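You operate a simulated robot arm through the tools that you are given. There is no shell and no other tool. Be economical: measure what you need, move in short steps, check, and stop when the job is done.

The job below is to be done with a simulated two-armed robot. You get a single attempt, and the scene is never put back.

TASK
Take the flask of hand wash and put it on the disc on the shelf under the inspection table. Take the flask of sealant on the yellow square and put it away on the top board of the narrow stock shelf. Take the grey dust cap on the yellow square and put it away on the second board from the bottom of the narrow stock shelf. Pull the oil locker door open. Do these in any order. Set down upright: flask of hand wash, flask of sealant.

The check looks at the end state, three seconds after you hand in, the way a careful person would. Anything else that was tipped, shoved, dropped, spilled or broken makes it a failure. Lids that push on must go on centred and level and be pressed home; caps that screw on are set level and turned clockwise until they are tight.

THE ROBOT
Two 7-joint arms with fingered hands on one trunk, on a base that drives. Base frame: it is fixed to the floor where the robot stands at the start and does not move with it; the origin is under the middle of the robot, x ahead of it, y to its left, z up. Units: m, rad, N and s.
The left shoulder is at the start at [0.07, 0.132, 0.939], the right one opposite. With the tool pointing down near the work surface each hand reaches from about 0.1 to 0.48 m from the robot's upright axis, wherever it stands, measured 20 degrees to its own side. Places, roughly: disc [0.5, -0.5, 0.5]; flask of hand wash [0.5, 0, 0.5]; flask of sealant [-0.5, 1.5, 1]; grey dust cap (4x4x3 cm) [-0.4, 1.6, 0.9]; oil locker door [-8.4, 1.4, 0.4]; second board of the narrow stock shelf (38x25 cm) [-0.6, -0.74, 0.88]; top board of the narrow stock shelf (38x25 cm) [-0.6, -0.74, 1.5]. Payload 2.3 kg a hand.
The TCP of each hand is the grasp point between the finger pads, 0.025 m short of the fingertips. In the tool frame z runs along the fingers and y along their closing line. Largest opening 0.088 m; the body of the gripper starts 0.029 m behind the TCP. The gripper is a hand of 3 fingers: y runs from the thumb to the fingers, the wrist lies at [-0.013, -0.097, -0.162] in the tool frame, and closing takes about 1.5 s.
Orientation is that of the tool frame in the base frame, as a unit quaternion [w, x, y, z]. With the fingers straight down and the wrist toward the robot, the tool's x, y and z point along [0, 1, 0], [1, 0, 0] and [0, 0, -1] of the base frame.

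THE INTERFACE
- The arms move only by the tool jog_arm. It takes "left_deltas", "right_deltas" or both (then of equal length, played together; a hand with none holds still); each is a list of rows, each a list of 2 entries, a list of its own where there are three numbers: the shift along the tool's x, y, z in m, then the turn, a rotation vector about the tool's x, y, z in rad. In form: [[[x, y, z], [ax, ay, az]], ...]. A call has 1 to 10 rows; each row shifts and turns the commanded pose from where the row before left it, along the tool's axes as they then stand. "left_claw" and "right_claw" are, for a hand that has rows, the opening in per cent of the stroke, from 0 (shut) to 100 (fully open), set as the call begins (left out, the last holds). A row lasts 0.2 s, in which the tool goes at most 0.05 m and 0.15 rad; a call with a longer step from one row to the next is refused whole, and so is a gripper value outside its range. Where a pose cannot be reached the arm comes as near as it can. A force on the tool above 40 N (or 10 N above the force at the start of the call, whichever is more), or a blocked arm, ends the call early, and 0.2 s more pass. The fingers move at their own pace (about 0.108 m/s each) and stop on an object; they squeeze with about 27 N. The grip force told is the motor's: it shows also when the fingers shut on nothing. Time passes only in rows, and 0.2 s behind the last, so rows that do not move let the fingers close. The reply holds the time, the measured pose of the TCP, the force on the tool along the base axes, the opening and the grip force, in the units named above and with some noise, with the torque about the TCP (base axes, N m) and any sound that the robot's microphone picked up, and new pictures: "views" is both (left out), scene, wrist or none (wrist: the cameras of the hands that moved).
- Cameras (640 x 400 px; columns grow to the right, rows downward): "scene" is now at [0.1027, -0.0007, 1.23]; the picture's right is [-0.24, -0.97, 0.00], its down [-0.90, 0.22, -0.38] and it looks along [0.37, -0.09, -0.92] (base axes); focal length 258 px, centre (320, 200). "left" rides on the left gripper at [-0.058, -0.085, -0.099] in its tool frame; the picture's right is [-0.67, -0.35, 0.66], its down [0.69, -0.63, 0.37] and it looks along [0.29, 0.69, 0.66] (tool axes); focal length 261 px, centre (320, 200). "right" rides on the right gripper at [0.058, -0.085, -0.099] in its tool frame; the picture's right is [-0.67, 0.35, -0.66], its down [-0.69, -0.63, 0.37] and it looks along [-0.29, 0.69, 0.66] (tool axes); focal length 261 px, centre (320, 200). There is no depth. A picture from a camera that has moved, and an enlarged one, comes with that camera's place and axes in the base frame and with its lens. The place of the scene camera against the robot may be out by one fixed shift of up to 0.025 m in any direction.
- raise_lower(by): slides the trunk up (or, below 0, down) by that many m; the arms and the scene camera ride with it, the base frame stays. It gives what a move gives, with no picture.
- drive_base(legs): drives the robot by 1 to 6 legs, each [ahead, left, turn to the left] in m, m and rad, along the robot's own axes; the way and the turn of a leg run together, so that a leg with both is an arc; at most 1.5 m and 3.142 rad a leg. The arms and the cameras ride along, it lands a little off, and it stops where it bumps. It gives what a move gives, and a new picture of the scene camera.
- curl_fingers(index, middle, thumb_bend, thumb_turn, hand): sets how far each is bent, from 0 (flat) to 1 (curled in); at 0.3 the hand is open as for a grip, at 0.7 the pads meet at the TCP. One left out holds its place. A second passes; each finger stops where it meets its share of the squeeze, and holds until it gets a number again. A gripper value or a shape takes the hand back. It gives what a move gives, with no picture; readings hold the bend of each and the force on the fingers (four entries, about 0 where the hand has none), thumb and palm. thumb_turn goes from beside the hand (0) to across from the fingers (1), as for a grip.
- set_grasp(shape, hand): the hand has 3 fingers and takes this shape, open, in about a second: jaw (thumb against the fingers, like two jaws); tri (thumb and two fingers); tip (a fingertip pinch); poke (one finger out to press); point (the index stretched); flat (the hand flat); cup (the hand cupped); fist (a fist). The gripper value then closes the fingers along that shape, each until it touches; the sizes above hold for jaw. It gives what a move gives, with no picture.
- turn_head(pan, tilt): turns the head with the scene camera to pan (to the left, within 1.501 rad either way) and tilt (down, from -0.506 to 1.204), counted from straight ahead of the robot. It gives what a move gives, and a new picture of the scene camera.
- close_up(camera, box): a new picture of the part [left, top, right, bottom] of that camera's present view, enlarged. It takes no simulated time.
- job_done(): hands the job in; it is judged then, once.

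Go step by step. Nothing tells you exact positions but the pictures and the camera data: compare them with the known pose of the tool, close in by small moves and look again before you grip or let go. The budget is 165 turns and 260 pictures, counting those below and the enlarged ones. Unless the task says otherwise, let go and move clear before handing in, and close with one line.

The tools are called after "Emit:" as a command line: name --argument value ..., lists and objects as JSON in quotes. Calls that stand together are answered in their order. jog_arm: Moves the arms, as the interface text tells. Its arguments: {"type":"object","properties":{"left_deltas":{"type":"array"},"left_claw":{"type":"number"},"right_deltas":{"type":"array"},"right_claw":{"type":"number"},"views":{"type":"string","enum":["both","scene","wrist","none"]}},"required":[]} The other tools are called the same way: raise_lower (by) slides the trunk up or down; set_grasp (shape, hand) gives the hand a shape; curl_fingers (index, middle, thumb_bend, thumb_turn, hand) moves the fingers one by one; drive_base (legs) drives the base; turn_head (pan, tilt) turns the head that bears the scene camera; close_up (camera, box) takes an enlarged picture of a part of a camera's view; job_done () hands the job in.

At the start:

```text
t: 0.0
left_position: [0.3245, 0.0458, 0.6161]
left_tool_rot: [0.0, 0.707, 0.707, 0.0]
left_contact_force: [-0.4, 0.6, 0.7]
left_wrist_torque: [0.0, 0.01, -0.01]
left_width: 0.0876
left_grip_force: 0.1
left_shape: jaw
left_bend: [0.3, 0.3, 0.3, 0.98]
left_finger forces: [0.0, 0.1, 0.0, 0.1, 0.1, 0.0]
right_position: [0.3171, -0.2425, 0.7034]
right_tool_rot: [0.001, 0.707, 0.707, 0.0]
right_contact_force: [0.3, 0.2, -0.7]
right_wrist_torque: [-0.04, 0.04, 0.01]
right_width: 0.0877
right_grip_force: 0.1
right_shape: jaw
right_bend: [0.3, 0.3, 0.3, 0.98]
right_finger forces: [0.1, 0.0, 0.1, 0.0, 0.1, 0.0]
trunk travel left (down, up): [-0.497, 0.343]
robot x, y, heading: [0.0027, 0.0016, -0.003]
head pan, tilt: [-0.246, 1.18]
```

scene: 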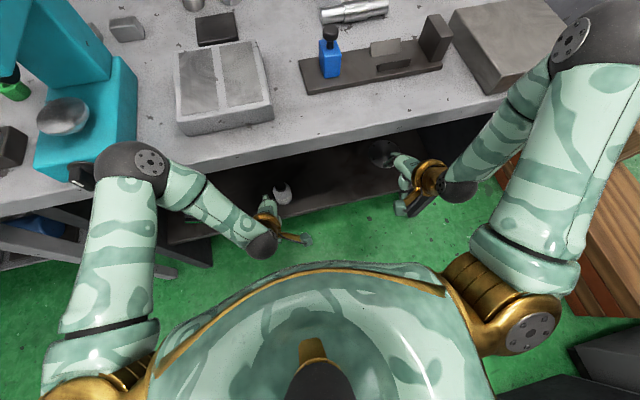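
right: 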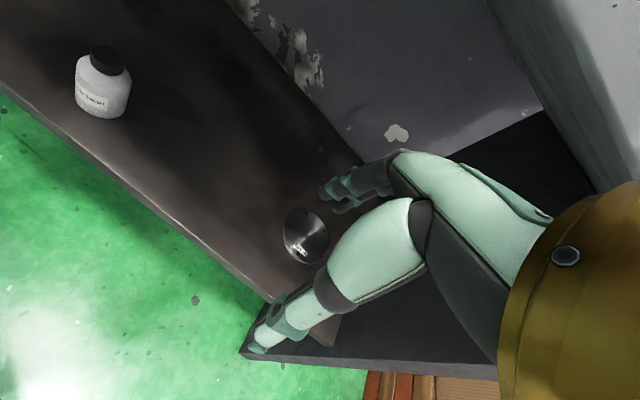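
left: 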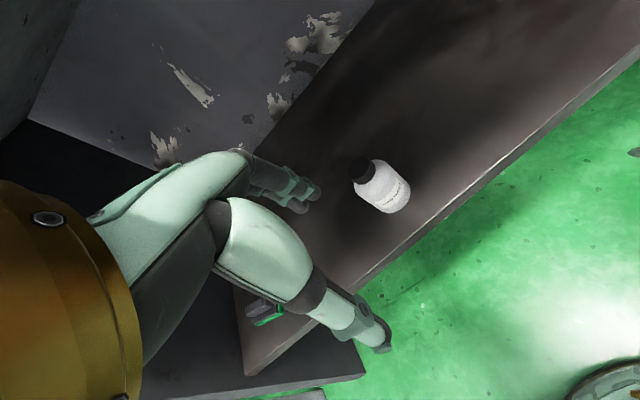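

The hand wash stands on the lower shelf at about [0.48, 0.02, 0.42], and the steel disc is at about [0.57, -0.38, 0.375]. I'll look around with the head before moving.

Emit:
turn_head --pan 0 --tilt 0.7

Emit:
turn_head --pan 1.5 --tilt 0.4

Emit:
turn_head --pan -1.5 --tilt 0.4

```text
t: 0.9
left_position: [0.3251, 0.0468, 0.6163]
left_tool_rot: [0.0, 0.707, 0.707, 0.0]
left_contact_force: [-0.3, -0.9, 0.1]
left_wrist_torque: [0.0, 0.02, 0.02]
left_width: 0.0874
left_grip_force: 0.1
left_shape: jaw
left_bend: [0.3, 0.3, 0.3, 0.98]
left_finger forces: [0.1, 0.0, 0.0, 0.1, 0.0, 0.1]
right_position: [0.3174, -0.2443, 0.7029]
right_tool_rot: [0.0, 0.708, 0.707, 0.001]
right_contact_force: [-0.2, -0.2, -0.3]
right_wrist_torque: [0.01, 0.01, -0.01]
right_width: 0.0875
right_grip_force: 0.1
right_shape: jaw
right_bend: [0.3, 0.3, 0.3, 0.98]
right_finger forces: [0.1, 0.0, 0.0, 0.0, 0.0, 0.0]
trunk travel left (down, up): [-0.497, 0.343]
robot x, y, heading: [-0.0012, -0.0027, -0.0]
head pan, tilt: [0.0, 0.7]
camera scene: at [0.1319, 0.0132, 1.2647], right [0.0, -1.0, 0.0], down [-0.65, 0.0, -0.76], along [0.76, 0.0, -0.65], focal length 258 px, centre (320, 200)
```

scene: 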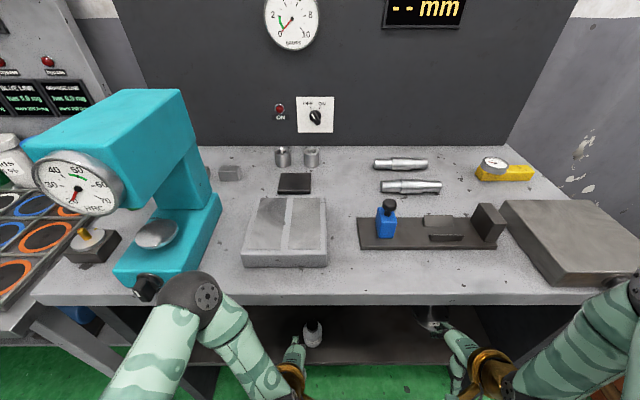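

```text
t: 2.5
left_position: [0.3249, 0.0467, 0.618]
left_tool_rot: [0.0, 0.707, 0.707, 0.0]
left_contact_force: [0.3, 0.3, 0.1]
left_wrist_torque: [0.0, -0.05, -0.03]
left_width: 0.0876
left_grip_force: 0.1
left_shape: jaw
left_bend: [0.3, 0.3, 0.3, 0.98]
left_finger forces: [0.0, 0.0, 0.0, 0.0, 0.1, 0.1]
right_position: [0.317, -0.2438, 0.7031]
right_tool_rot: [0.001, 0.707, 0.707, -0.001]
right_contact_force: [-0.1, 0.5, 0.0]
right_wrist_torque: [0.04, -0.01, -0.01]
right_width: 0.0874
right_grip_force: 0.0
right_shape: jaw
right_bend: [0.3, 0.3, 0.3, 0.98]
right_finger forces: [0.0, 0.0, 0.0, 0.0, 0.0, 0.0]
trunk travel left (down, up): [-0.497, 0.343]
robot x, y, heading: [-0.0002, 0.0005, -0.001]
head pan, tilt: [1.499, 0.4]
camera scene: at [0.0537, 0.1057, 1.2917], right [1.0, -0.07, 0.0], down [-0.03, -0.39, -0.92], along [0.07, 0.92, -0.39], focal length 258 px, centre (320, 200)
```

scene: 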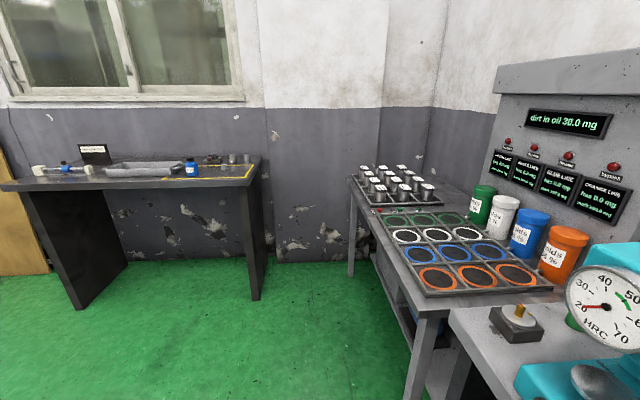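

```text
t: 5.1
left_position: [0.3246, 0.0466, 0.6172]
left_tool_rot: [0.0, 0.707, 0.708, 0.0]
left_contact_force: [0.7, -0.2, -1.0]
left_wrist_torque: [0.0, 0.05, 0.0]
left_width: 0.0875
left_grip_force: 0.0
left_shape: jaw
left_bend: [0.3, 0.3, 0.3, 0.98]
left_finger forces: [0.0, 0.1, 0.1, 0.0, 0.0, 0.0]
right_position: [0.3171, -0.2427, 0.7036]
right_tool_rot: [0.0, 0.707, 0.707, 0.0]
right_contact_force: [-0.4, -1.4, -0.3]
right_wrist_torque: [0.02, 0.02, 0.0]
right_width: 0.0876
right_grip_force: 0.1
right_shape: jaw
right_bend: [0.3, 0.3, 0.3, 0.98]
right_finger forces: [0.1, 0.0, 0.0, 0.0, 0.0, 0.0]
trunk travel left (down, up): [-0.497, 0.343]
robot x, y, heading: [-0.0026, 0.003, -0.001]
head pan, tilt: [-1.499, 0.4]
camera scene: at [0.0537, -0.0791, 1.2917], right [-1.0, -0.07, 0.0], down [-0.03, 0.39, -0.92], along [0.07, -0.92, -0.39], focal length 258 px, centre (320, 200)
```

scene: 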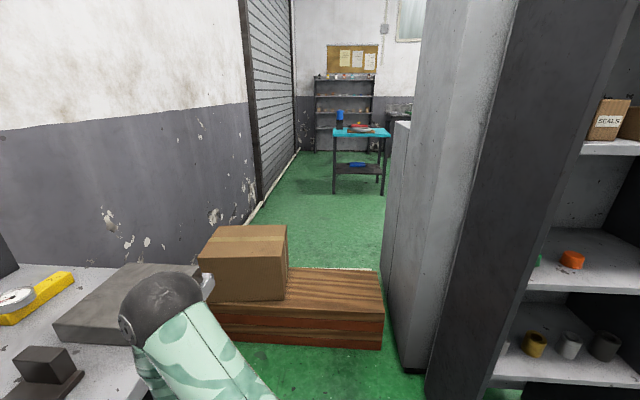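

The table edge is at about x 0.38 and my elbows hang over it. I'll back off first, then lower the trunk and turn the right hand to point forward.

Emit:
drive_base --legs '[[-0.32, 0, 0]]'

Emit:
raise_lower --by -0.25

Emit:
turn_head --pan 0 --tilt 0.6

Emit:
jog_arm --right_deltas '[[[0, 0, 0], [-0.0866, -0.0866, -0.0866]], [[0, 0, 0], [-0.0866, -0.0866, -0.0866]], [[0, 0, 0], [-0.0866, -0.0866, -0.0866]], [[0, 0, 0], [-0.0866, -0.0866, -0.0866]], [[0, 0, 0], [-0.0866, -0.0866, -0.0866]], [[0, 0, 0], [-0.0866, -0.0866, -0.0866]], [[0, 0, 0], [-0.0866, -0.0866, -0.0866]]]' --left_deltas '[[[0.03, -0.02, 0], [0, 0, 0]], [[0.03, -0.02, 0], [0, 0, 0]], [[0.03, -0.02, 0], [0, 0, 0]], [[0.03, -0.02, 0], [0, 0, 0]], [[0.03, -0.02, 0], [0, 0, 0]], [[0, 0, 0], [0, 0, 0]], [[0, 0, 0], [0, 0, 0]]]' --views "none"

Emit:
jog_arm --right_deltas '[[[0, 0, 0], [-0.0866, -0.0866, -0.0866]], [[0, 0, 0], [-0.0866, -0.0866, -0.0866]], [[0, 0, 0], [-0.0866, -0.0866, -0.0866]], [[0, 0, 0], [-0.0866, -0.0866, -0.0866]], [[0, 0, 0], [-0.0866, -0.0866, -0.0866]], [[0, 0, 0], [-0.0866, -0.0866, -0.0866]], [[0, 0, 0], [-0.083, -0.083, -0.083]]]'

```text
t: 7.3
left_position: [0.0051, 0.0474, 0.618]
left_tool_rot: [0.0, 0.705, 0.709, 0.0]
left_contact_force: [-0.7, 0.1, -0.5]
left_wrist_torque: [0.0, 0.01, 0.0]
left_width: 0.0876
left_grip_force: 0.1
left_shape: jaw
left_bend: [0.3, 0.3, 0.3, 0.98]
left_finger forces: [0.1, 0.0, 0.0, 0.1, 0.1, 0.1]
right_position: [-0.0009, -0.2416, 0.7026]
right_tool_rot: [-0.001, 0.705, 0.71, 0.0]
right_contact_force: [-0.2, 0.2, 0.4]
right_wrist_torque: [-0.03, -0.02, -0.01]
right_width: 0.0875
right_grip_force: 0.0
right_shape: jaw
right_bend: [0.3, 0.3, 0.3, 0.98]
right_finger forces: [0.1, 0.0, 0.0, 0.0, 0.1, 0.0]
trunk travel left (down, up): [-0.497, 0.343]
robot x, y, heading: [-0.321, 0.0014, 0.005]
head pan, tilt: [-1.499, 0.4]
camera scene: at [-0.2653, -0.0799, 1.2917], right [-1.0, -0.08, 0.0], down [-0.03, 0.39, -0.92], along [0.07, -0.92, -0.39], focal length 258 px, centre (320, 200)
```

scene: 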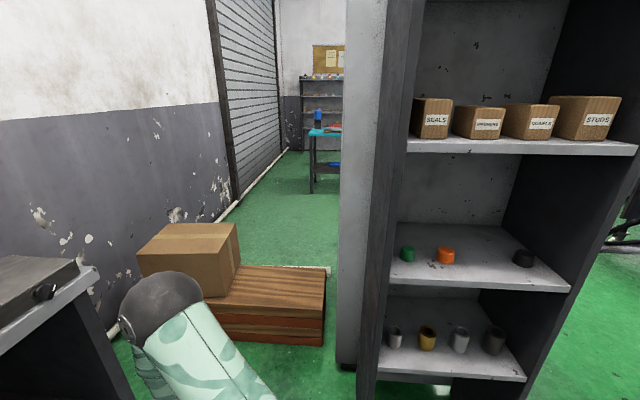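

```text
t: 9.8
left_position: [0.0046, 0.0471, 0.3672]
left_tool_rot: [-0.001, 0.704, 0.71, -0.001]
left_contact_force: [-0.1, 1.0, -0.1]
left_wrist_torque: [0.03, 0.02, 0.03]
left_width: 0.0877
left_grip_force: 0.0
left_shape: jaw
left_bend: [0.3, 0.3, 0.3, 0.98]
left_finger forces: [0.0, 0.0, 0.0, 0.0, 0.0, 0.0]
right_position: [-0.0016, -0.242, 0.453]
right_tool_rot: [0.001, 0.704, 0.71, 0.0]
right_contact_force: [0.4, 1.0, -1.5]
right_wrist_torque: [0.0, 0.01, 0.0]
right_width: 0.0875
right_grip_force: 0.0
right_shape: jaw
right_bend: [0.3, 0.3, 0.3, 0.98]
right_finger forces: [0.0, 0.1, 0.0, 0.0, 0.1, 0.0]
trunk travel left (down, up): [-0.247, 0.593]
robot x, y, heading: [-0.321, -0.003, 0.006]
head pan, tilt: [-1.499, 0.4]
```

```text
t: 11.4
left_position: [0.0044, 0.0488, 0.3685]
left_tool_rot: [0.0, 0.705, 0.709, 0.0]
left_contact_force: [0.2, 0.0, -0.6]
left_wrist_torque: [0.03, -0.01, -0.03]
left_width: 0.0875
left_grip_force: 0.2
left_shape: jaw
left_bend: [0.3, 0.3, 0.3, 0.98]
left_finger forces: [0.0, 0.0, 0.0, 0.0, 0.0, 0.1]
right_position: [-0.0008, -0.242, 0.4537]
right_tool_rot: [-0.001, 0.705, 0.71, 0.0]
right_contact_force: [-0.3, -0.9, 0.3]
right_wrist_torque: [0.04, 0.01, 0.02]
right_width: 0.0878
right_grip_force: 0.0
right_shape: jaw
right_bend: [0.3, 0.3, 0.3, 0.98]
right_finger forces: [0.1, 0.0, 0.0, 0.0, 0.0, 0.0]
trunk travel left (down, up): [-0.247, 0.593]
robot x, y, heading: [-0.3185, -0.0007, 0.007]
head pan, tilt: [0.0, 0.6]
camera scene: at [-0.1842, 0.0131, 1.0234], right [0.01, -1.0, 0.0], down [-0.57, 0.0, -0.82], along [0.82, 0.01, -0.57], focal length 258 px, centre (320, 200)
```

scene: 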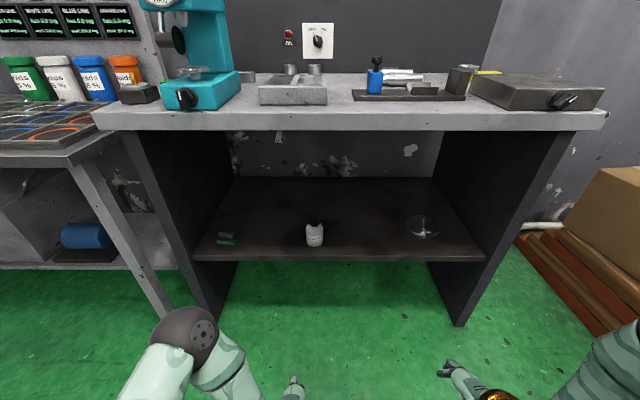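

```text
t: 13.0
left_position: [-0.0936, 0.1961, 0.3576]
left_tool_rot: [0.0, 0.705, 0.71, 0.0]
left_contact_force: [-0.8, 0.3, -0.4]
left_wrist_torque: [0.01, -0.01, 0.01]
left_width: 0.0876
left_grip_force: 0.1
left_shape: jaw
left_bend: [0.3, 0.3, 0.3, 0.98]
left_finger forces: [0.0, 0.1, 0.1, 0.1, 0.0, 0.1]
left hand out of reach, approached as far as the arm can: row 4, 5
right_position: [0.0108, -0.2474, 0.4463]
right_tool_rot: [0.41, 0.404, 0.818, 0.002]
right_contact_force: [-0.7, 0.2, -0.1]
right_wrist_torque: [0.0, -0.01, 0.0]
right_width: 0.0876
right_grip_force: 0.0
right_shape: jaw
right_bend: [0.3, 0.3, 0.3, 0.98]
right_finger forces: [0.0, 0.0, 0.0, 0.0, 0.1, 0.1]
right hand out of reach, approached as far as the arm can: row 1, 2
trunk travel left (down, up): [-0.247, 0.593]
robot x, y, heading: [-0.3193, 0.0008, 0.008]
head pan, tilt: [0.0, 0.6]
```

```text
t: 14.6
left_position: [-0.0932, 0.1961, 0.3577]
left_tool_rot: [0.0, 0.704, 0.71, 0.001]
left_contact_force: [-0.2, -0.6, 0.3]
left_wrist_torque: [0.0, 0.0, -0.03]
left_width: 0.0876
left_grip_force: 0.1
left_shape: jaw
left_bend: [0.3, 0.3, 0.3, 0.98]
left_finger forces: [0.1, 0.1, 0.1, 0.0, 0.0, 0.1]
right_position: [0.01, -0.2467, 0.4472]
right_tool_rot: [0.707, -0.003, 0.707, 0.002]
right_contact_force: [-0.5, -0.5, -0.1]
right_wrist_torque: [0.0, 0.02, 0.05]
right_width: 0.0875
right_grip_force: 0.0
right_shape: jaw
right_bend: [0.3, 0.3, 0.3, 0.98]
right_finger forces: [0.0, 0.0, 0.0, 0.0, 0.0, 0.0]
trunk travel left (down, up): [-0.247, 0.593]
robot x, y, heading: [-0.3229, -0.0021, 0.006]
head pan, tilt: [0.0, 0.6]
camera scene: at [-0.1842, 0.0131, 1.0234], right [0.01, -1.0, 0.0], down [-0.57, 0.0, -0.82], along [0.82, 0.01, -0.57], focal length 258 px, centre (320, 200)
camera right: at [-0.0882, -0.3341, 0.3889], right [-0.66, 0.34, 0.67], down [0.37, -0.63, 0.69], along [0.66, 0.7, 0.29], focal length 261 px, centre (320, 200)
```

scene: 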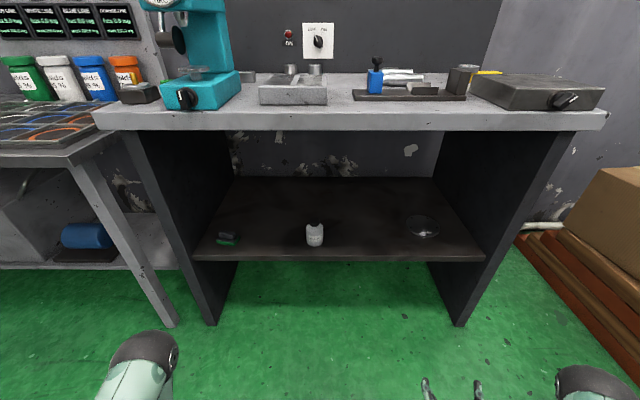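
right: 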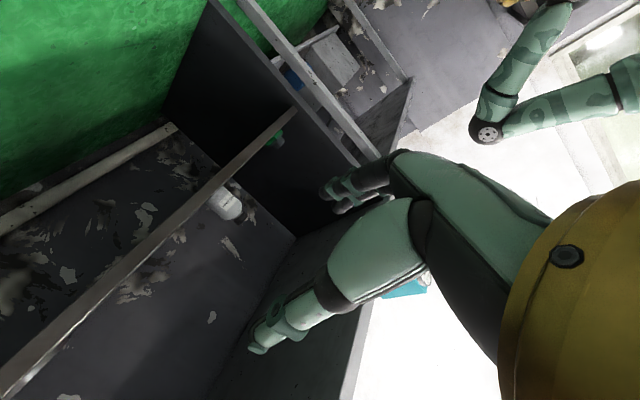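

The table has side panels at about y +0.45 and -0.53, and the disc is close to the right one. The left hand suits this better because its wrist stays inboard, so I'll turn it to point forward with a slight downward pitch.

Emit:
jog_arm --left_deltas '[[[0, 0.03, -0.03], [0, 0, 0]], [[0, 0.03, -0.03], [0, 0, 0]], [[0, 0.03, -0.03], [0, 0, 0]], [[0, 0, 0], [-0.0866, 0.0866, 0.0866]], [[0, 0, 0], [-0.0866, 0.0866, 0.0866]], [[0, 0, 0], [-0.0866, 0.0866, 0.0866]], [[0, 0, 0], [-0.0866, 0.0866, 0.0866]], [[0, 0, 0], [-0.0866, 0.0866, 0.0866]], [[0, 0, 0], [-0.0866, 0.0866, 0.0866]], [[0, 0, 0], [-0.0866, 0.0866, 0.0866]]]' --views "none"

Emit:
jog_arm --left_deltas '[[[0, 0, 0], [-0.0866, 0.0866, 0.0866]], [[0, 0, 0], [-0.0866, 0.0866, 0.0866]], [[0, 0, 0], [-0.0866, 0.0866, 0.0866]], [[0, 0, 0], [-0.0866, 0.0866, 0.0866]], [[0, 0, 0], [-0.0866, 0.0866, 0.0866]], [[0, 0, 0], [-0.0866, 0.0866, 0.0866]], [[0, 0, 0], [-0.083, 0.083, 0.083]], [[0, 0, 0.0], [0, -0.12, 0]], [[0, 0, 0.0], [0, -0.12, 0]], [[0, 0, 0.0], [0, -0.11, 0]]]' --right_deltas '[[[0, 0, -0.02], [0, 0, 0]], [[0, 0, -0.02], [0, 0, 0]], [[0, 0, -0.02], [0, 0, 0]], [[0, 0, -0.02], [0, 0, 0]], [[0, 0, -0.02], [0, 0, 0]], [[0, 0, 0], [0, 0, 0]], [[0, 0, 0], [0, 0, 0]], [[0, 0, 0], [0, 0, 0]], [[0, 0, 0], [0, 0, 0]], [[0, 0, 0], [0, 0, 0]]]' --views "both"

Emit:
close_up --camera "scene" --box '[180, 170, 500, 290]'

```text
t: 16.8
left_position: [0.0109, 0.1999, 0.4325]
left_tool_rot: [-0.001, 0.815, 0.41, 0.409]
left_contact_force: [0.1, 0.4, 0.7]
left_wrist_torque: [0.0, 0.01, 0.01]
left_width: 0.0878
left_grip_force: 0.0
left_shape: jaw
left_bend: [0.3, 0.3, 0.3, 0.98]
left_finger forces: [0.1, 0.0, 0.0, 0.0, 0.0, 0.0]
left hand out of reach, approached as far as the arm can: row 1, 2, 5
right_position: [0.0113, -0.247, 0.4452]
right_tool_rot: [0.706, -0.002, 0.708, 0.002]
right_contact_force: [0.8, -0.1, -0.7]
right_wrist_torque: [-0.01, 0.03, -0.01]
right_width: 0.0877
right_grip_force: 0.1
right_shape: jaw
right_bend: [0.3, 0.3, 0.3, 0.98]
right_finger forces: [0.0, 0.1, 0.1, 0.0, 0.0, 0.0]
trunk travel left (down, up): [-0.247, 0.593]
robot x, y, heading: [-0.3241, 0.0004, 0.015]
head pan, tilt: [0.0, 0.6]
```

```text
t: 19.0
left_position: [0.0112, 0.2015, 0.432]
left_tool_rot: [-0.002, 0.82, 0.003, 0.572]
left_contact_force: [-0.6, 0.4, -0.6]
left_wrist_torque: [0.01, 0.04, 0.01]
left_width: 0.0875
left_grip_force: 0.1
left_shape: jaw
left_bend: [0.3, 0.3, 0.3, 0.98]
left_finger forces: [0.0, 0.0, 0.0, 0.0, 0.1, 0.0]
right_position: [-0.0903, -0.2477, 0.4474]
right_tool_rot: [0.707, -0.002, 0.707, 0.002]
right_contact_force: [0.2, 1.0, -1.6]
right_wrist_torque: [0.02, 0.0, -0.03]
right_width: 0.0876
right_grip_force: 0.0
right_shape: jaw
right_bend: [0.3, 0.3, 0.3, 0.98]
right_finger forces: [0.0, 0.0, 0.0, 0.0, 0.0, 0.0]
trunk travel left (down, up): [-0.247, 0.593]
robot x, y, heading: [-0.3163, -0.0001, 0.01]
head pan, tilt: [0.0, 0.6]
camera scene: at [-0.1843, 0.0131, 1.0234], right [0.01, -1.0, 0.0], down [-0.57, 0.0, -0.82], along [0.82, 0.01, -0.57], focal length 258 px, centre (320, 200)
camera right: at [-0.188, -0.3344, 0.3903], right [-0.66, 0.34, 0.67], down [0.37, -0.63, 0.68], along [0.66, 0.7, 0.29], focal length 261 px, centre (320, 200)
camera left: at [-0.1029, 0.2849, 0.4116], right [0.38, 0.35, -0.86], down [0.58, 0.63, 0.52], along [0.72, -0.69, 0.04], focal length 261 px, centre (320, 200)
```

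scene: 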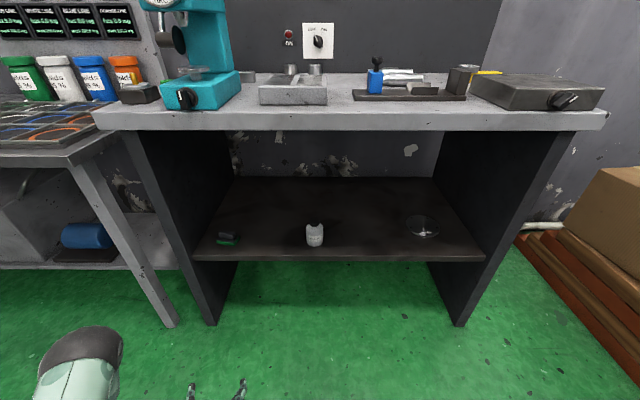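
right: 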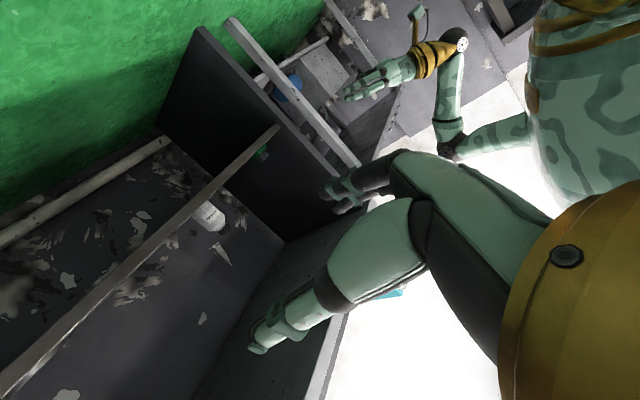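
left: 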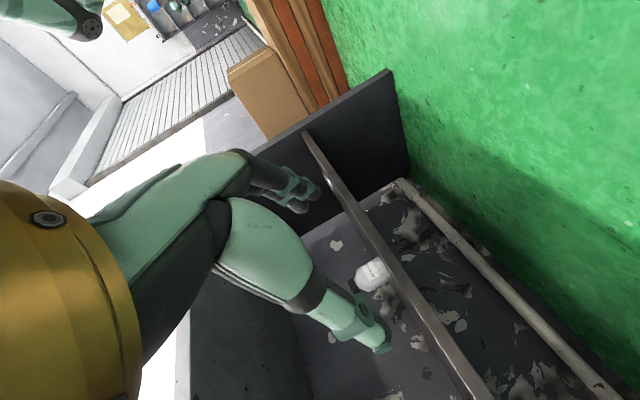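

```text
2.00 times, centred on (340, 230) of scene
camera zoom: at [-0.1843, 0.0131, 1.0234], right [0.01, -1.0, 0.0], down [-0.57, 0.0, -0.82], along [0.82, 0.01, -0.57], focal length 516 px, centre (280, 140)
```

zoom: 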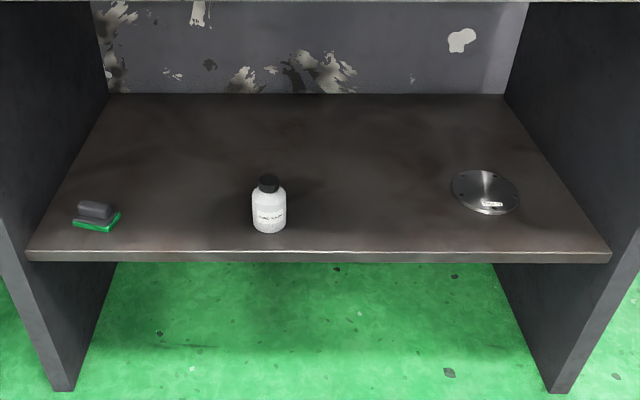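

The flask base is about 6 cm wide and 11 cm tall at about [0.48, 0.025]. I'll drive sideways to line the left hand up with it, then go forward, stopping short of it.

Emit:
drive_base --legs '[[0, -0.177, -0.01], [0.3, 0, 0]]'

Emit:
raise_lower --by -0.012

Emit:
jog_arm --left_deltas '[[[0, 0, 0], [0, 0, 0]]]' --left_claw 100

```text
t: 22.2
left_position: [0.3101, 0.0208, 0.4323]
left_tool_rot: [0.001, 0.82, -0.001, 0.573]
left_contact_force: [-1.1, 0.5, -0.2]
left_wrist_torque: [0.03, -0.03, -0.01]
left_width: 0.0879
left_grip_force: 0.1
left_shape: jaw
left_bend: [0.3, 0.3, 0.3, 0.98]
left_finger forces: [0.0, 0.0, 0.0, 0.1, 0.1, 0.0]
right_position: [0.2038, -0.4284, 0.4467]
right_tool_rot: [0.706, 0.001, 0.708, -0.002]
right_contact_force: [0.2, 0.0, 0.3]
right_wrist_torque: [-0.01, -0.01, 0.01]
right_width: 0.0876
right_grip_force: 0.0
right_shape: jaw
right_bend: [0.3, 0.3, 0.3, 0.98]
right_finger forces: [0.0, 0.0, 0.0, 0.0, 0.0, 0.0]
trunk travel left (down, up): [-0.247, 0.593]
robot x, y, heading: [-0.0232, -0.178, -0.002]
head pan, tilt: [0.0, 0.6]
camera scene: at [0.1119, -0.1659, 1.0234], right [0.0, -1.0, 0.0], down [-0.57, 0.0, -0.82], along [0.82, 0.0, -0.57], focal length 258 px, centre (320, 200)
```

scene: 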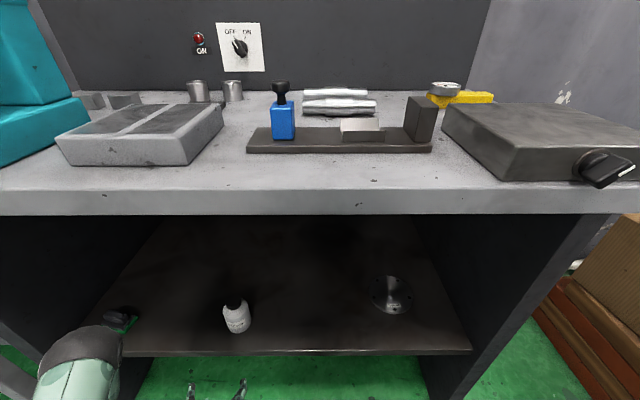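

```text
t: 22.8
left_position: [0.3098, 0.0196, 0.4199]
left_tool_rot: [0.001, 0.82, -0.001, 0.572]
left_contact_force: [0.0, 0.0, -0.4]
left_wrist_torque: [-0.01, 0.0, 0.03]
left_width: 0.0874
left_grip_force: 0.0
left_shape: jaw
left_bend: [0.3, 0.3, 0.3, 0.98]
left_finger forces: [0.0, 0.0, 0.0, 0.1, 0.0, 0.0]
right_position: [0.2038, -0.4298, 0.4361]
right_tool_rot: [0.707, 0.002, 0.707, -0.002]
right_contact_force: [1.0, -0.8, 0.3]
right_wrist_torque: [0.0, -0.05, 0.01]
right_width: 0.0879
right_grip_force: 0.1
right_shape: jaw
right_bend: [0.3, 0.3, 0.3, 0.98]
right_finger forces: [0.1, 0.1, 0.1, 0.0, 0.0, 0.1]
trunk travel left (down, up): [-0.235, 0.605]
robot x, y, heading: [-0.0252, -0.1776, 0.0]
head pan, tilt: [0.0, 0.6]
```

```text
t: 23.2
left_position: [0.3097, 0.0198, 0.4196]
left_tool_rot: [0.001, 0.82, -0.001, 0.573]
left_contact_force: [0.3, 0.0, -0.1]
left_wrist_torque: [-0.01, 0.0, 0.03]
left_width: 0.0876
left_grip_force: 0.0
left_shape: jaw
left_bend: [0.3, 0.3, 0.3, 0.98]
left_finger forces: [0.1, 0.0, 0.1, 0.1, 0.0, 0.1]
right_position: [0.2037, -0.4289, 0.4368]
right_tool_rot: [0.707, 0.002, 0.707, -0.002]
right_contact_force: [-0.1, 0.7, -0.8]
right_wrist_torque: [0.03, 0.0, 0.01]
right_width: 0.0877
right_grip_force: 0.2
right_shape: jaw
right_bend: [0.3, 0.3, 0.3, 0.98]
right_finger forces: [0.0, 0.0, 0.0, 0.0, 0.0, 0.0]
trunk travel left (down, up): [-0.235, 0.605]
robot x, y, heading: [-0.0218, -0.1804, -0.001]
head pan, tilt: [0.0, 0.6]
camera scene: at [0.1117, -0.1659, 1.0114], right [0.0, -1.0, 0.0], down [-0.57, 0.0, -0.82], along [0.82, 0.0, -0.57], focal length 258 px, centre (320, 200)
camera left: at [0.1964, 0.1049, 0.3994], right [0.39, 0.35, -0.85], down [0.58, 0.63, 0.52], along [0.72, -0.7, 0.04], focal length 261 px, centre (320, 200)
```

scene: 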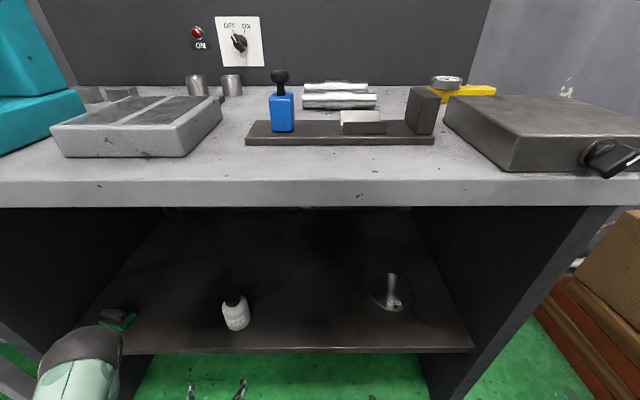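
left: 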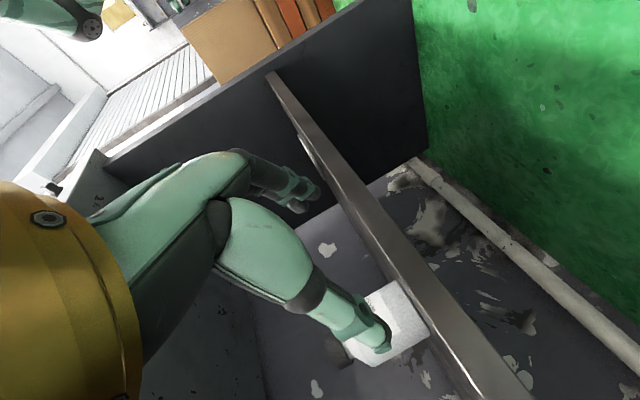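

The hand is aligned in y at about 0.02, matching the flask. I'll go forward by base first, then finish with the arm.

Emit:
drive_base --legs '[[0.09, 0, 0]]'

Emit:
jog_arm --left_deltas '[[[0, 0, 0], [0, 0, 0]]]'

```text
t: 24.3
left_position: [0.4004, 0.0194, 0.4205]
left_tool_rot: [0.001, 0.82, -0.003, 0.573]
left_contact_force: [0.6, 0.1, 0.4]
left_wrist_torque: [-0.01, -0.04, 0.03]
left_width: 0.0876
left_grip_force: 0.1
left_shape: jaw
left_bend: [0.3, 0.3, 0.3, 0.98]
left_finger forces: [0.0, 0.1, 0.0, 0.0, 0.0, 0.0]
right_position: [0.2931, -0.4292, 0.4362]
right_tool_rot: [0.706, 0.002, 0.708, -0.002]
right_contact_force: [0.0, -0.7, 0.2]
right_wrist_torque: [0.02, 0.0, 0.02]
right_width: 0.0877
right_grip_force: 0.1
right_shape: jaw
right_bend: [0.3, 0.3, 0.3, 0.98]
right_finger forces: [0.1, 0.1, 0.1, 0.1, 0.0, 0.0]
trunk travel left (down, up): [-0.235, 0.605]
robot x, y, heading: [0.0681, -0.1819, -0.002]
head pan, tilt: [0.0, 0.6]
camera scene: at [0.2018, -0.1666, 1.0114], right [-0.01, -1.0, 0.0], down [-0.57, 0.0, -0.82], along [0.82, 0.0, -0.57], focal length 258 px, centre (320, 200)
```

scene: 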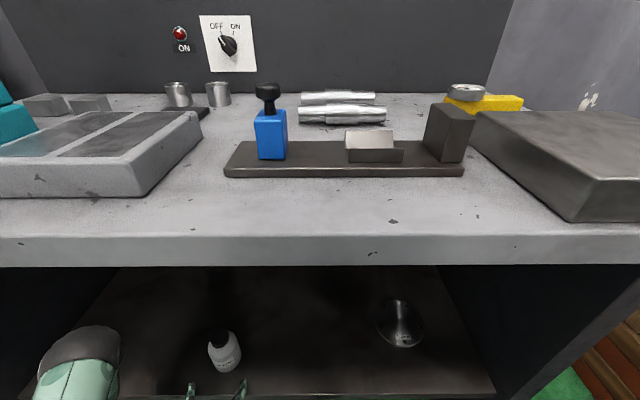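

```text
t: 24.7
left_position: [0.4006, 0.0181, 0.42]
left_tool_rot: [0.001, 0.82, -0.002, 0.573]
left_contact_force: [0.6, -0.2, 0.6]
left_wrist_torque: [-0.04, 0.0, -0.01]
left_width: 0.0876
left_grip_force: 0.2
left_shape: jaw
left_bend: [0.3, 0.3, 0.3, 0.98]
left_finger forces: [0.0, 0.0, 0.1, 0.0, 0.0, 0.0]
right_position: [0.2932, -0.4289, 0.4353]
right_tool_rot: [0.707, 0.003, 0.707, -0.003]
right_contact_force: [0.0, -0.1, -0.4]
right_wrist_torque: [0.0, -0.01, -0.01]
right_width: 0.0878
right_grip_force: 0.0
right_shape: jaw
right_bend: [0.3, 0.3, 0.3, 0.98]
right_finger forces: [0.1, 0.0, 0.1, 0.0, 0.1, 0.0]
trunk travel left (down, up): [-0.235, 0.605]
robot x, y, heading: [0.0636, -0.1756, -0.008]
head pan, tilt: [0.0, 0.6]
camera scene: at [0.2015, -0.1666, 1.0114], right [-0.01, -1.0, 0.0], down [-0.57, 0.0, -0.82], along [0.82, 0.0, -0.57], focal length 258 px, centre (320, 200)
camera left: at [0.2865, 0.1041, 0.3994], right [0.39, 0.35, -0.85], down [0.58, 0.63, 0.52], along [0.72, -0.7, 0.04], focal length 261 px, centre (320, 200)
```

scene: 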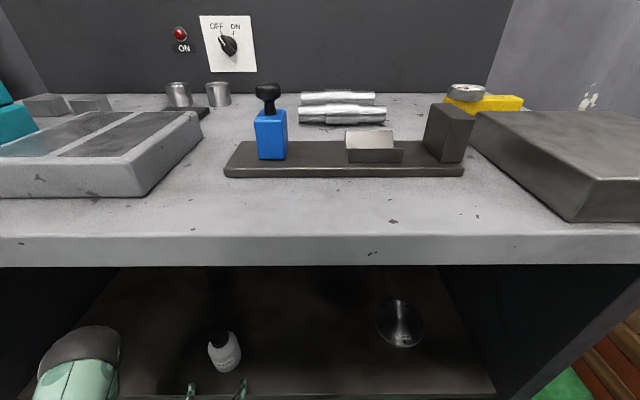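
left: 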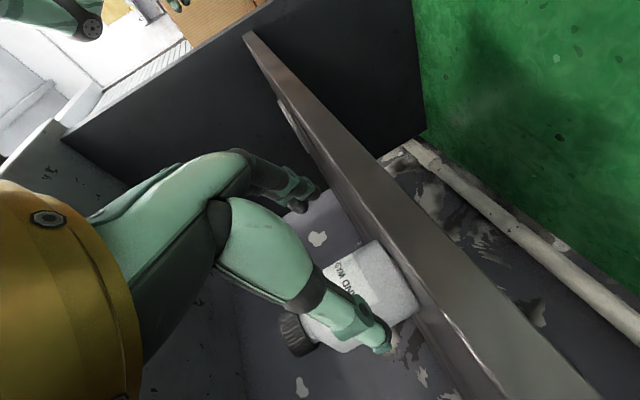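

Comparing fingertips and flask puts it at about [0.49, 0.018], which is in line. I'll slide forward 8.5 cm with the arm and close.

Emit:
jog_arm --left_deltas '[[[0.0072, 0, 0.02], [0, 0, 0]], [[0.0072, 0, 0.02], [0, 0, 0]], [[0.0072, 0, 0.02], [0, 0, 0]], [[0.0072, 0, 0.02], [0, 0, 0]]]'

```text
t: 25.7
left_position: [0.4859, 0.0188, 0.4187]
left_tool_rot: [0.002, 0.82, -0.002, 0.572]
left_contact_force: [0.5, 0.2, -0.4]
left_wrist_torque: [0.01, 0.03, -0.02]
left_width: 0.0878
left_grip_force: 0.0
left_shape: jaw
left_bend: [0.3, 0.3, 0.3, 0.98]
left_finger forces: [0.0, 0.1, 0.1, 0.1, 0.0, 0.1]
right_position: [0.293, -0.4312, 0.4359]
right_tool_rot: [0.706, 0.003, 0.708, -0.002]
right_contact_force: [0.0, -0.6, -0.4]
right_wrist_torque: [0.01, 0.0, 0.02]
right_width: 0.0876
right_grip_force: 0.1
right_shape: jaw
right_bend: [0.3, 0.3, 0.3, 0.98]
right_finger forces: [0.0, 0.1, 0.1, 0.0, 0.0, 0.0]
trunk travel left (down, up): [-0.235, 0.605]
robot x, y, heading: [0.0649, -0.1768, -0.005]
head pan, tilt: [0.0, 0.6]
camera scene: at [0.2016, -0.1666, 1.0114], right [-0.01, -1.0, 0.0], down [-0.57, 0.0, -0.82], along [0.82, 0.0, -0.57], focal length 258 px, centre (320, 200)
camera left: at [0.3719, 0.1039, 0.3987], right [0.39, 0.35, -0.86], down [0.58, 0.63, 0.52], along [0.72, -0.7, 0.04], focal length 261 px, centre (320, 200)
```

scene: 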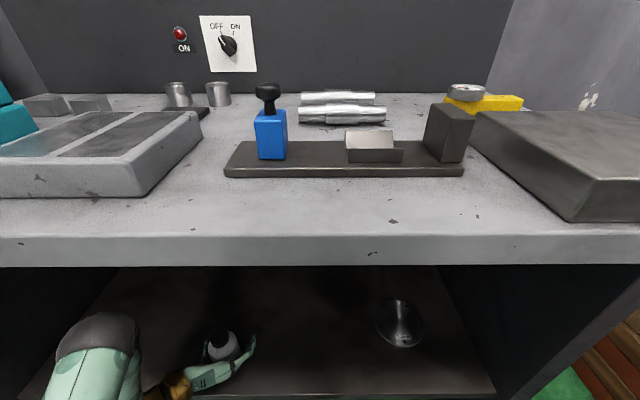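
left: 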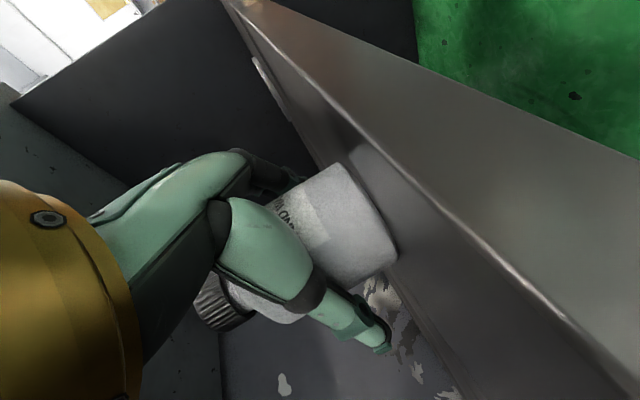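

The flask is between thumb and fingers, so I'll close the hand.

Emit:
jog_arm --left_deltas '[[[0, 0, 0], [0, 0, 0]], [[0, 0, 0], [0, 0, 0]], [[0, 0, 0], [0, 0, 0]], [[0, 0, 0], [0, 0, 0]], [[0, 0, 0], [0, 0, 0]], [[0, 0, 0], [0, 0, 0]], [[0, 0, 0], [0, 0, 0]]]' --left_claw 0

```text
t: 27.3
left_position: [0.4851, 0.0191, 0.4189]
left_tool_rot: [0.001, 0.82, -0.002, 0.572]
left_contact_force: [1.2, 0.0, 1.1]
left_wrist_torque: [-0.12, -0.06, 0.03]
left_width: 0.0339
left_grip_force: 27.1
left_shape: jaw
left_bend: [0.74, 0.61, 0.73, 1.0]
left_finger forces: [23.1, 9.0, 0.0, 0.0, 32.4, 0.0]
right_position: [0.294, -0.4297, 0.4355]
right_tool_rot: [0.707, 0.003, 0.707, -0.002]
right_contact_force: [-0.9, -0.6, 0.2]
right_wrist_torque: [0.02, 0.02, 0.02]
right_width: 0.0875
right_grip_force: 0.1
right_shape: jaw
right_bend: [0.3, 0.3, 0.3, 0.98]
right_finger forces: [0.1, 0.0, 0.0, 0.0, 0.0, 0.0]
trunk travel left (down, up): [-0.235, 0.605]
robot x, y, heading: [0.068, -0.1765, -0.004]
head pan, tilt: [0.0, 0.6]
camera scene: at [0.2016, -0.1666, 1.0114], right [-0.01, -1.0, 0.0], down [-0.57, 0.0, -0.82], along [0.82, 0.0, -0.57], focal length 258 px, centre (320, 200)
camera left: at [0.3716, 0.104, 0.3987], right [0.39, 0.35, -0.85], down [0.58, 0.63, 0.52], along [0.72, -0.7, 0.04], focal length 261 px, centre (320, 200)
```

scene: 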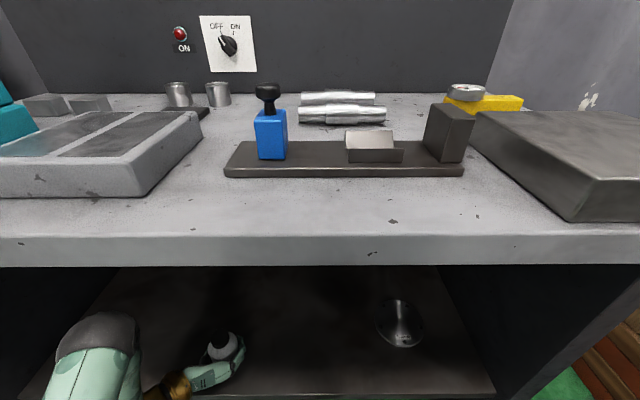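
left: 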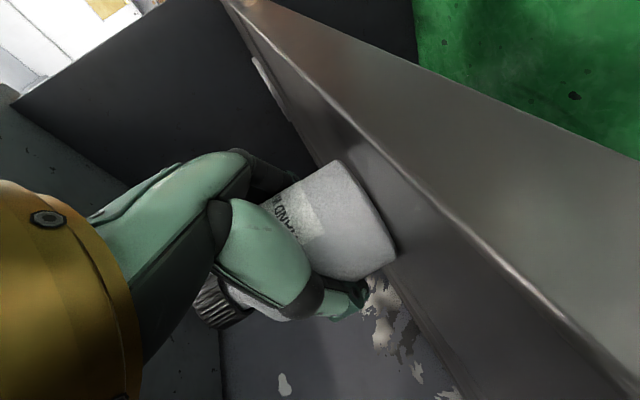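

It is gripped, wrapped by the fingers. I'll lift it a little with the trunk and check.

Emit:
raise_lower --by 0.05

Emit:
close_up --camera "scene" --box '[40, 270, 500, 400]'

Emit:
close_up --camera "left" --box '[0, 0, 640, 400]'

```text
t: 28.2
left_position: [0.4842, 0.0184, 0.4682]
left_tool_rot: [0.003, 0.82, -0.001, 0.572]
left_contact_force: [-0.5, 0.0, -2.3]
left_wrist_torque: [0.0, -0.02, -0.01]
left_width: 0.0339
left_grip_force: 27.7
left_shape: jaw
left_bend: [0.74, 0.61, 0.73, 1.0]
left_finger forces: [22.7, 9.0, 0.0, 0.0, 32.2, 0.0]
right_position: [0.2929, -0.43, 0.4859]
right_tool_rot: [0.706, 0.003, 0.708, -0.003]
right_contact_force: [0.7, 0.3, 0.2]
right_wrist_torque: [-0.02, -0.01, 0.0]
right_width: 0.0878
right_grip_force: 0.1
right_shape: jaw
right_bend: [0.3, 0.3, 0.3, 0.98]
right_finger forces: [0.0, 0.1, 0.1, 0.0, 0.0, 0.1]
trunk travel left (down, up): [-0.285, 0.555]
robot x, y, heading: [0.0657, -0.1798, -0.007]
head pan, tilt: [0.0, 0.6]
```

```text
1.39 times, centred on (270, 335) of scene
camera zoom: at [0.2021, -0.1664, 1.0614], right [-0.01, -1.0, 0.0], down [-0.57, 0.0, -0.82], along [0.82, 0.0, -0.57], focal length 359 px, centre (390, 12)
```

zoom: 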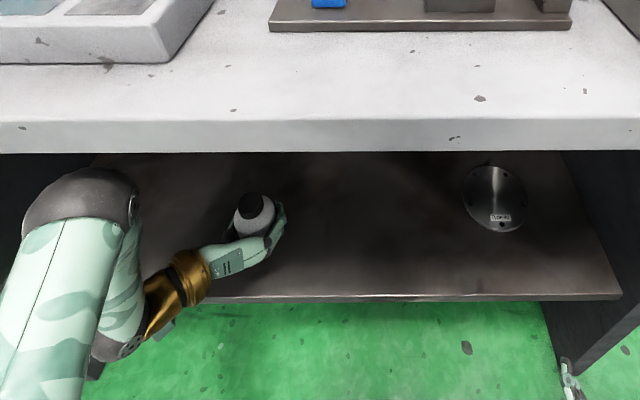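

```text
1.00 times, centred on (320, 200) of left (not enlarged: the box is as wide or as high as the picture)
camera zoom: at [0.3718, 0.1041, 0.4485], right [0.39, 0.35, -0.86], down [0.58, 0.63, 0.52], along [0.72, -0.7, 0.04], focal length 261 px, centre (320, 200)
```

zoom: 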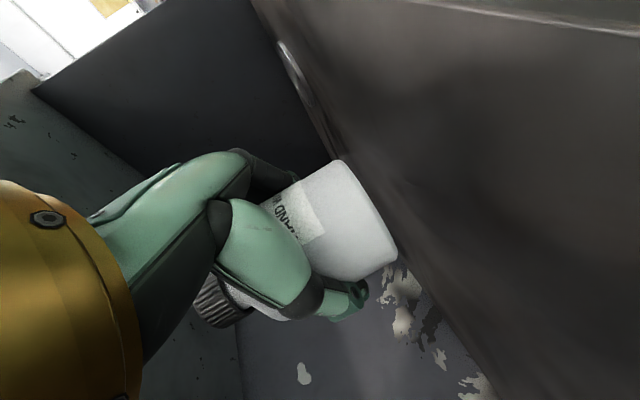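

It lifted cleanly. Now I'll back off, shift 0.40 m right to line up with the disc, and look.

Emit:
drive_base --legs '[[-0.13, 0, 0.006], [0, -0.4, 0]]'

Emit:
turn_head --pan -1.2 --tilt 0.7

```text
t: 31.5
left_position: [0.3568, -0.3779, 0.4701]
left_tool_rot: [0.0, 0.82, -0.001, 0.573]
left_contact_force: [0.7, 0.7, -2.0]
left_wrist_torque: [-0.01, -0.01, 0.03]
left_width: 0.0339
left_grip_force: 26.7
left_shape: jaw
left_bend: [0.74, 0.61, 0.73, 1.0]
left_finger forces: [22.8, 8.9, 0.0, 0.0, 31.9, 0.1]
right_position: [0.1687, -0.8272, 0.4855]
right_tool_rot: [0.706, 0.002, 0.708, 0.0]
right_contact_force: [0.1, 0.4, -0.3]
right_wrist_torque: [0.0, 0.01, 0.02]
right_width: 0.0879
right_grip_force: 0.0
right_shape: jaw
right_bend: [0.3, 0.3, 0.3, 0.98]
right_finger forces: [0.0, 0.1, 0.0, 0.1, 0.0, 0.0]
trunk travel left (down, up): [-0.285, 0.555]
robot x, y, heading: [-0.0616, -0.5748, 0.002]
head pan, tilt: [0.0, 0.6]
camera scene: at [0.0748, -0.5652, 1.0614], right [0.0, -1.0, 0.0], down [-0.57, 0.0, -0.82], along [0.82, 0.0, -0.57], focal length 258 px, centre (320, 200)
```

scene: 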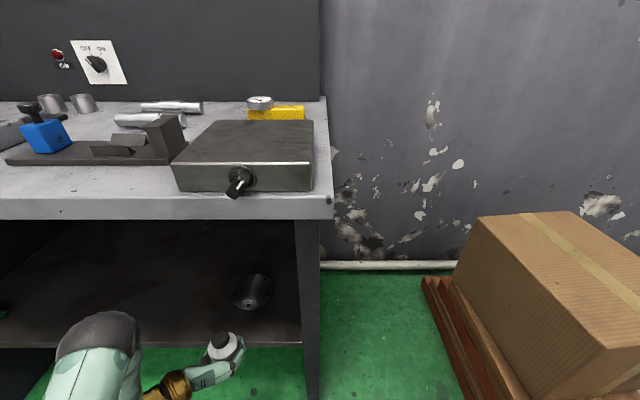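

```text
t: 32.9
left_position: [0.3562, -0.3777, 0.4687]
left_tool_rot: [0.0, 0.82, 0.001, 0.572]
left_contact_force: [-0.3, 0.3, -1.9]
left_wrist_torque: [-0.02, 0.03, 0.0]
left_width: 0.0339
left_grip_force: 27.1
left_shape: jaw
left_bend: [0.74, 0.61, 0.73, 1.0]
left_finger forces: [22.6, 8.9, 0.1, 0.1, 32.0, 0.0]
right_position: [0.1678, -0.8279, 0.486]
right_tool_rot: [0.707, -0.001, 0.708, 0.001]
right_contact_force: [1.6, 0.2, -0.3]
right_wrist_torque: [0.01, -0.01, 0.02]
right_width: 0.0876
right_grip_force: 0.0
right_shape: jaw
right_bend: [0.3, 0.3, 0.3, 0.98]
right_finger forces: [0.0, 0.0, 0.0, 0.0, 0.1, 0.1]
trunk travel left (down, up): [-0.285, 0.555]
robot x, y, heading: [-0.0597, -0.5836, -0.007]
head pan, tilt: [-1.201, 0.7]
camera scene: at [0.0171, -0.6441, 1.0528], right [-0.93, -0.36, 0.0], down [-0.23, 0.6, -0.76], along [0.28, -0.71, -0.64], focal length 258 px, centre (320, 200)
```

scene: 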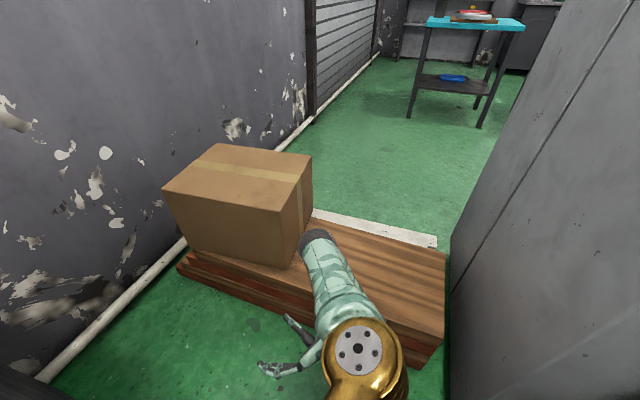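

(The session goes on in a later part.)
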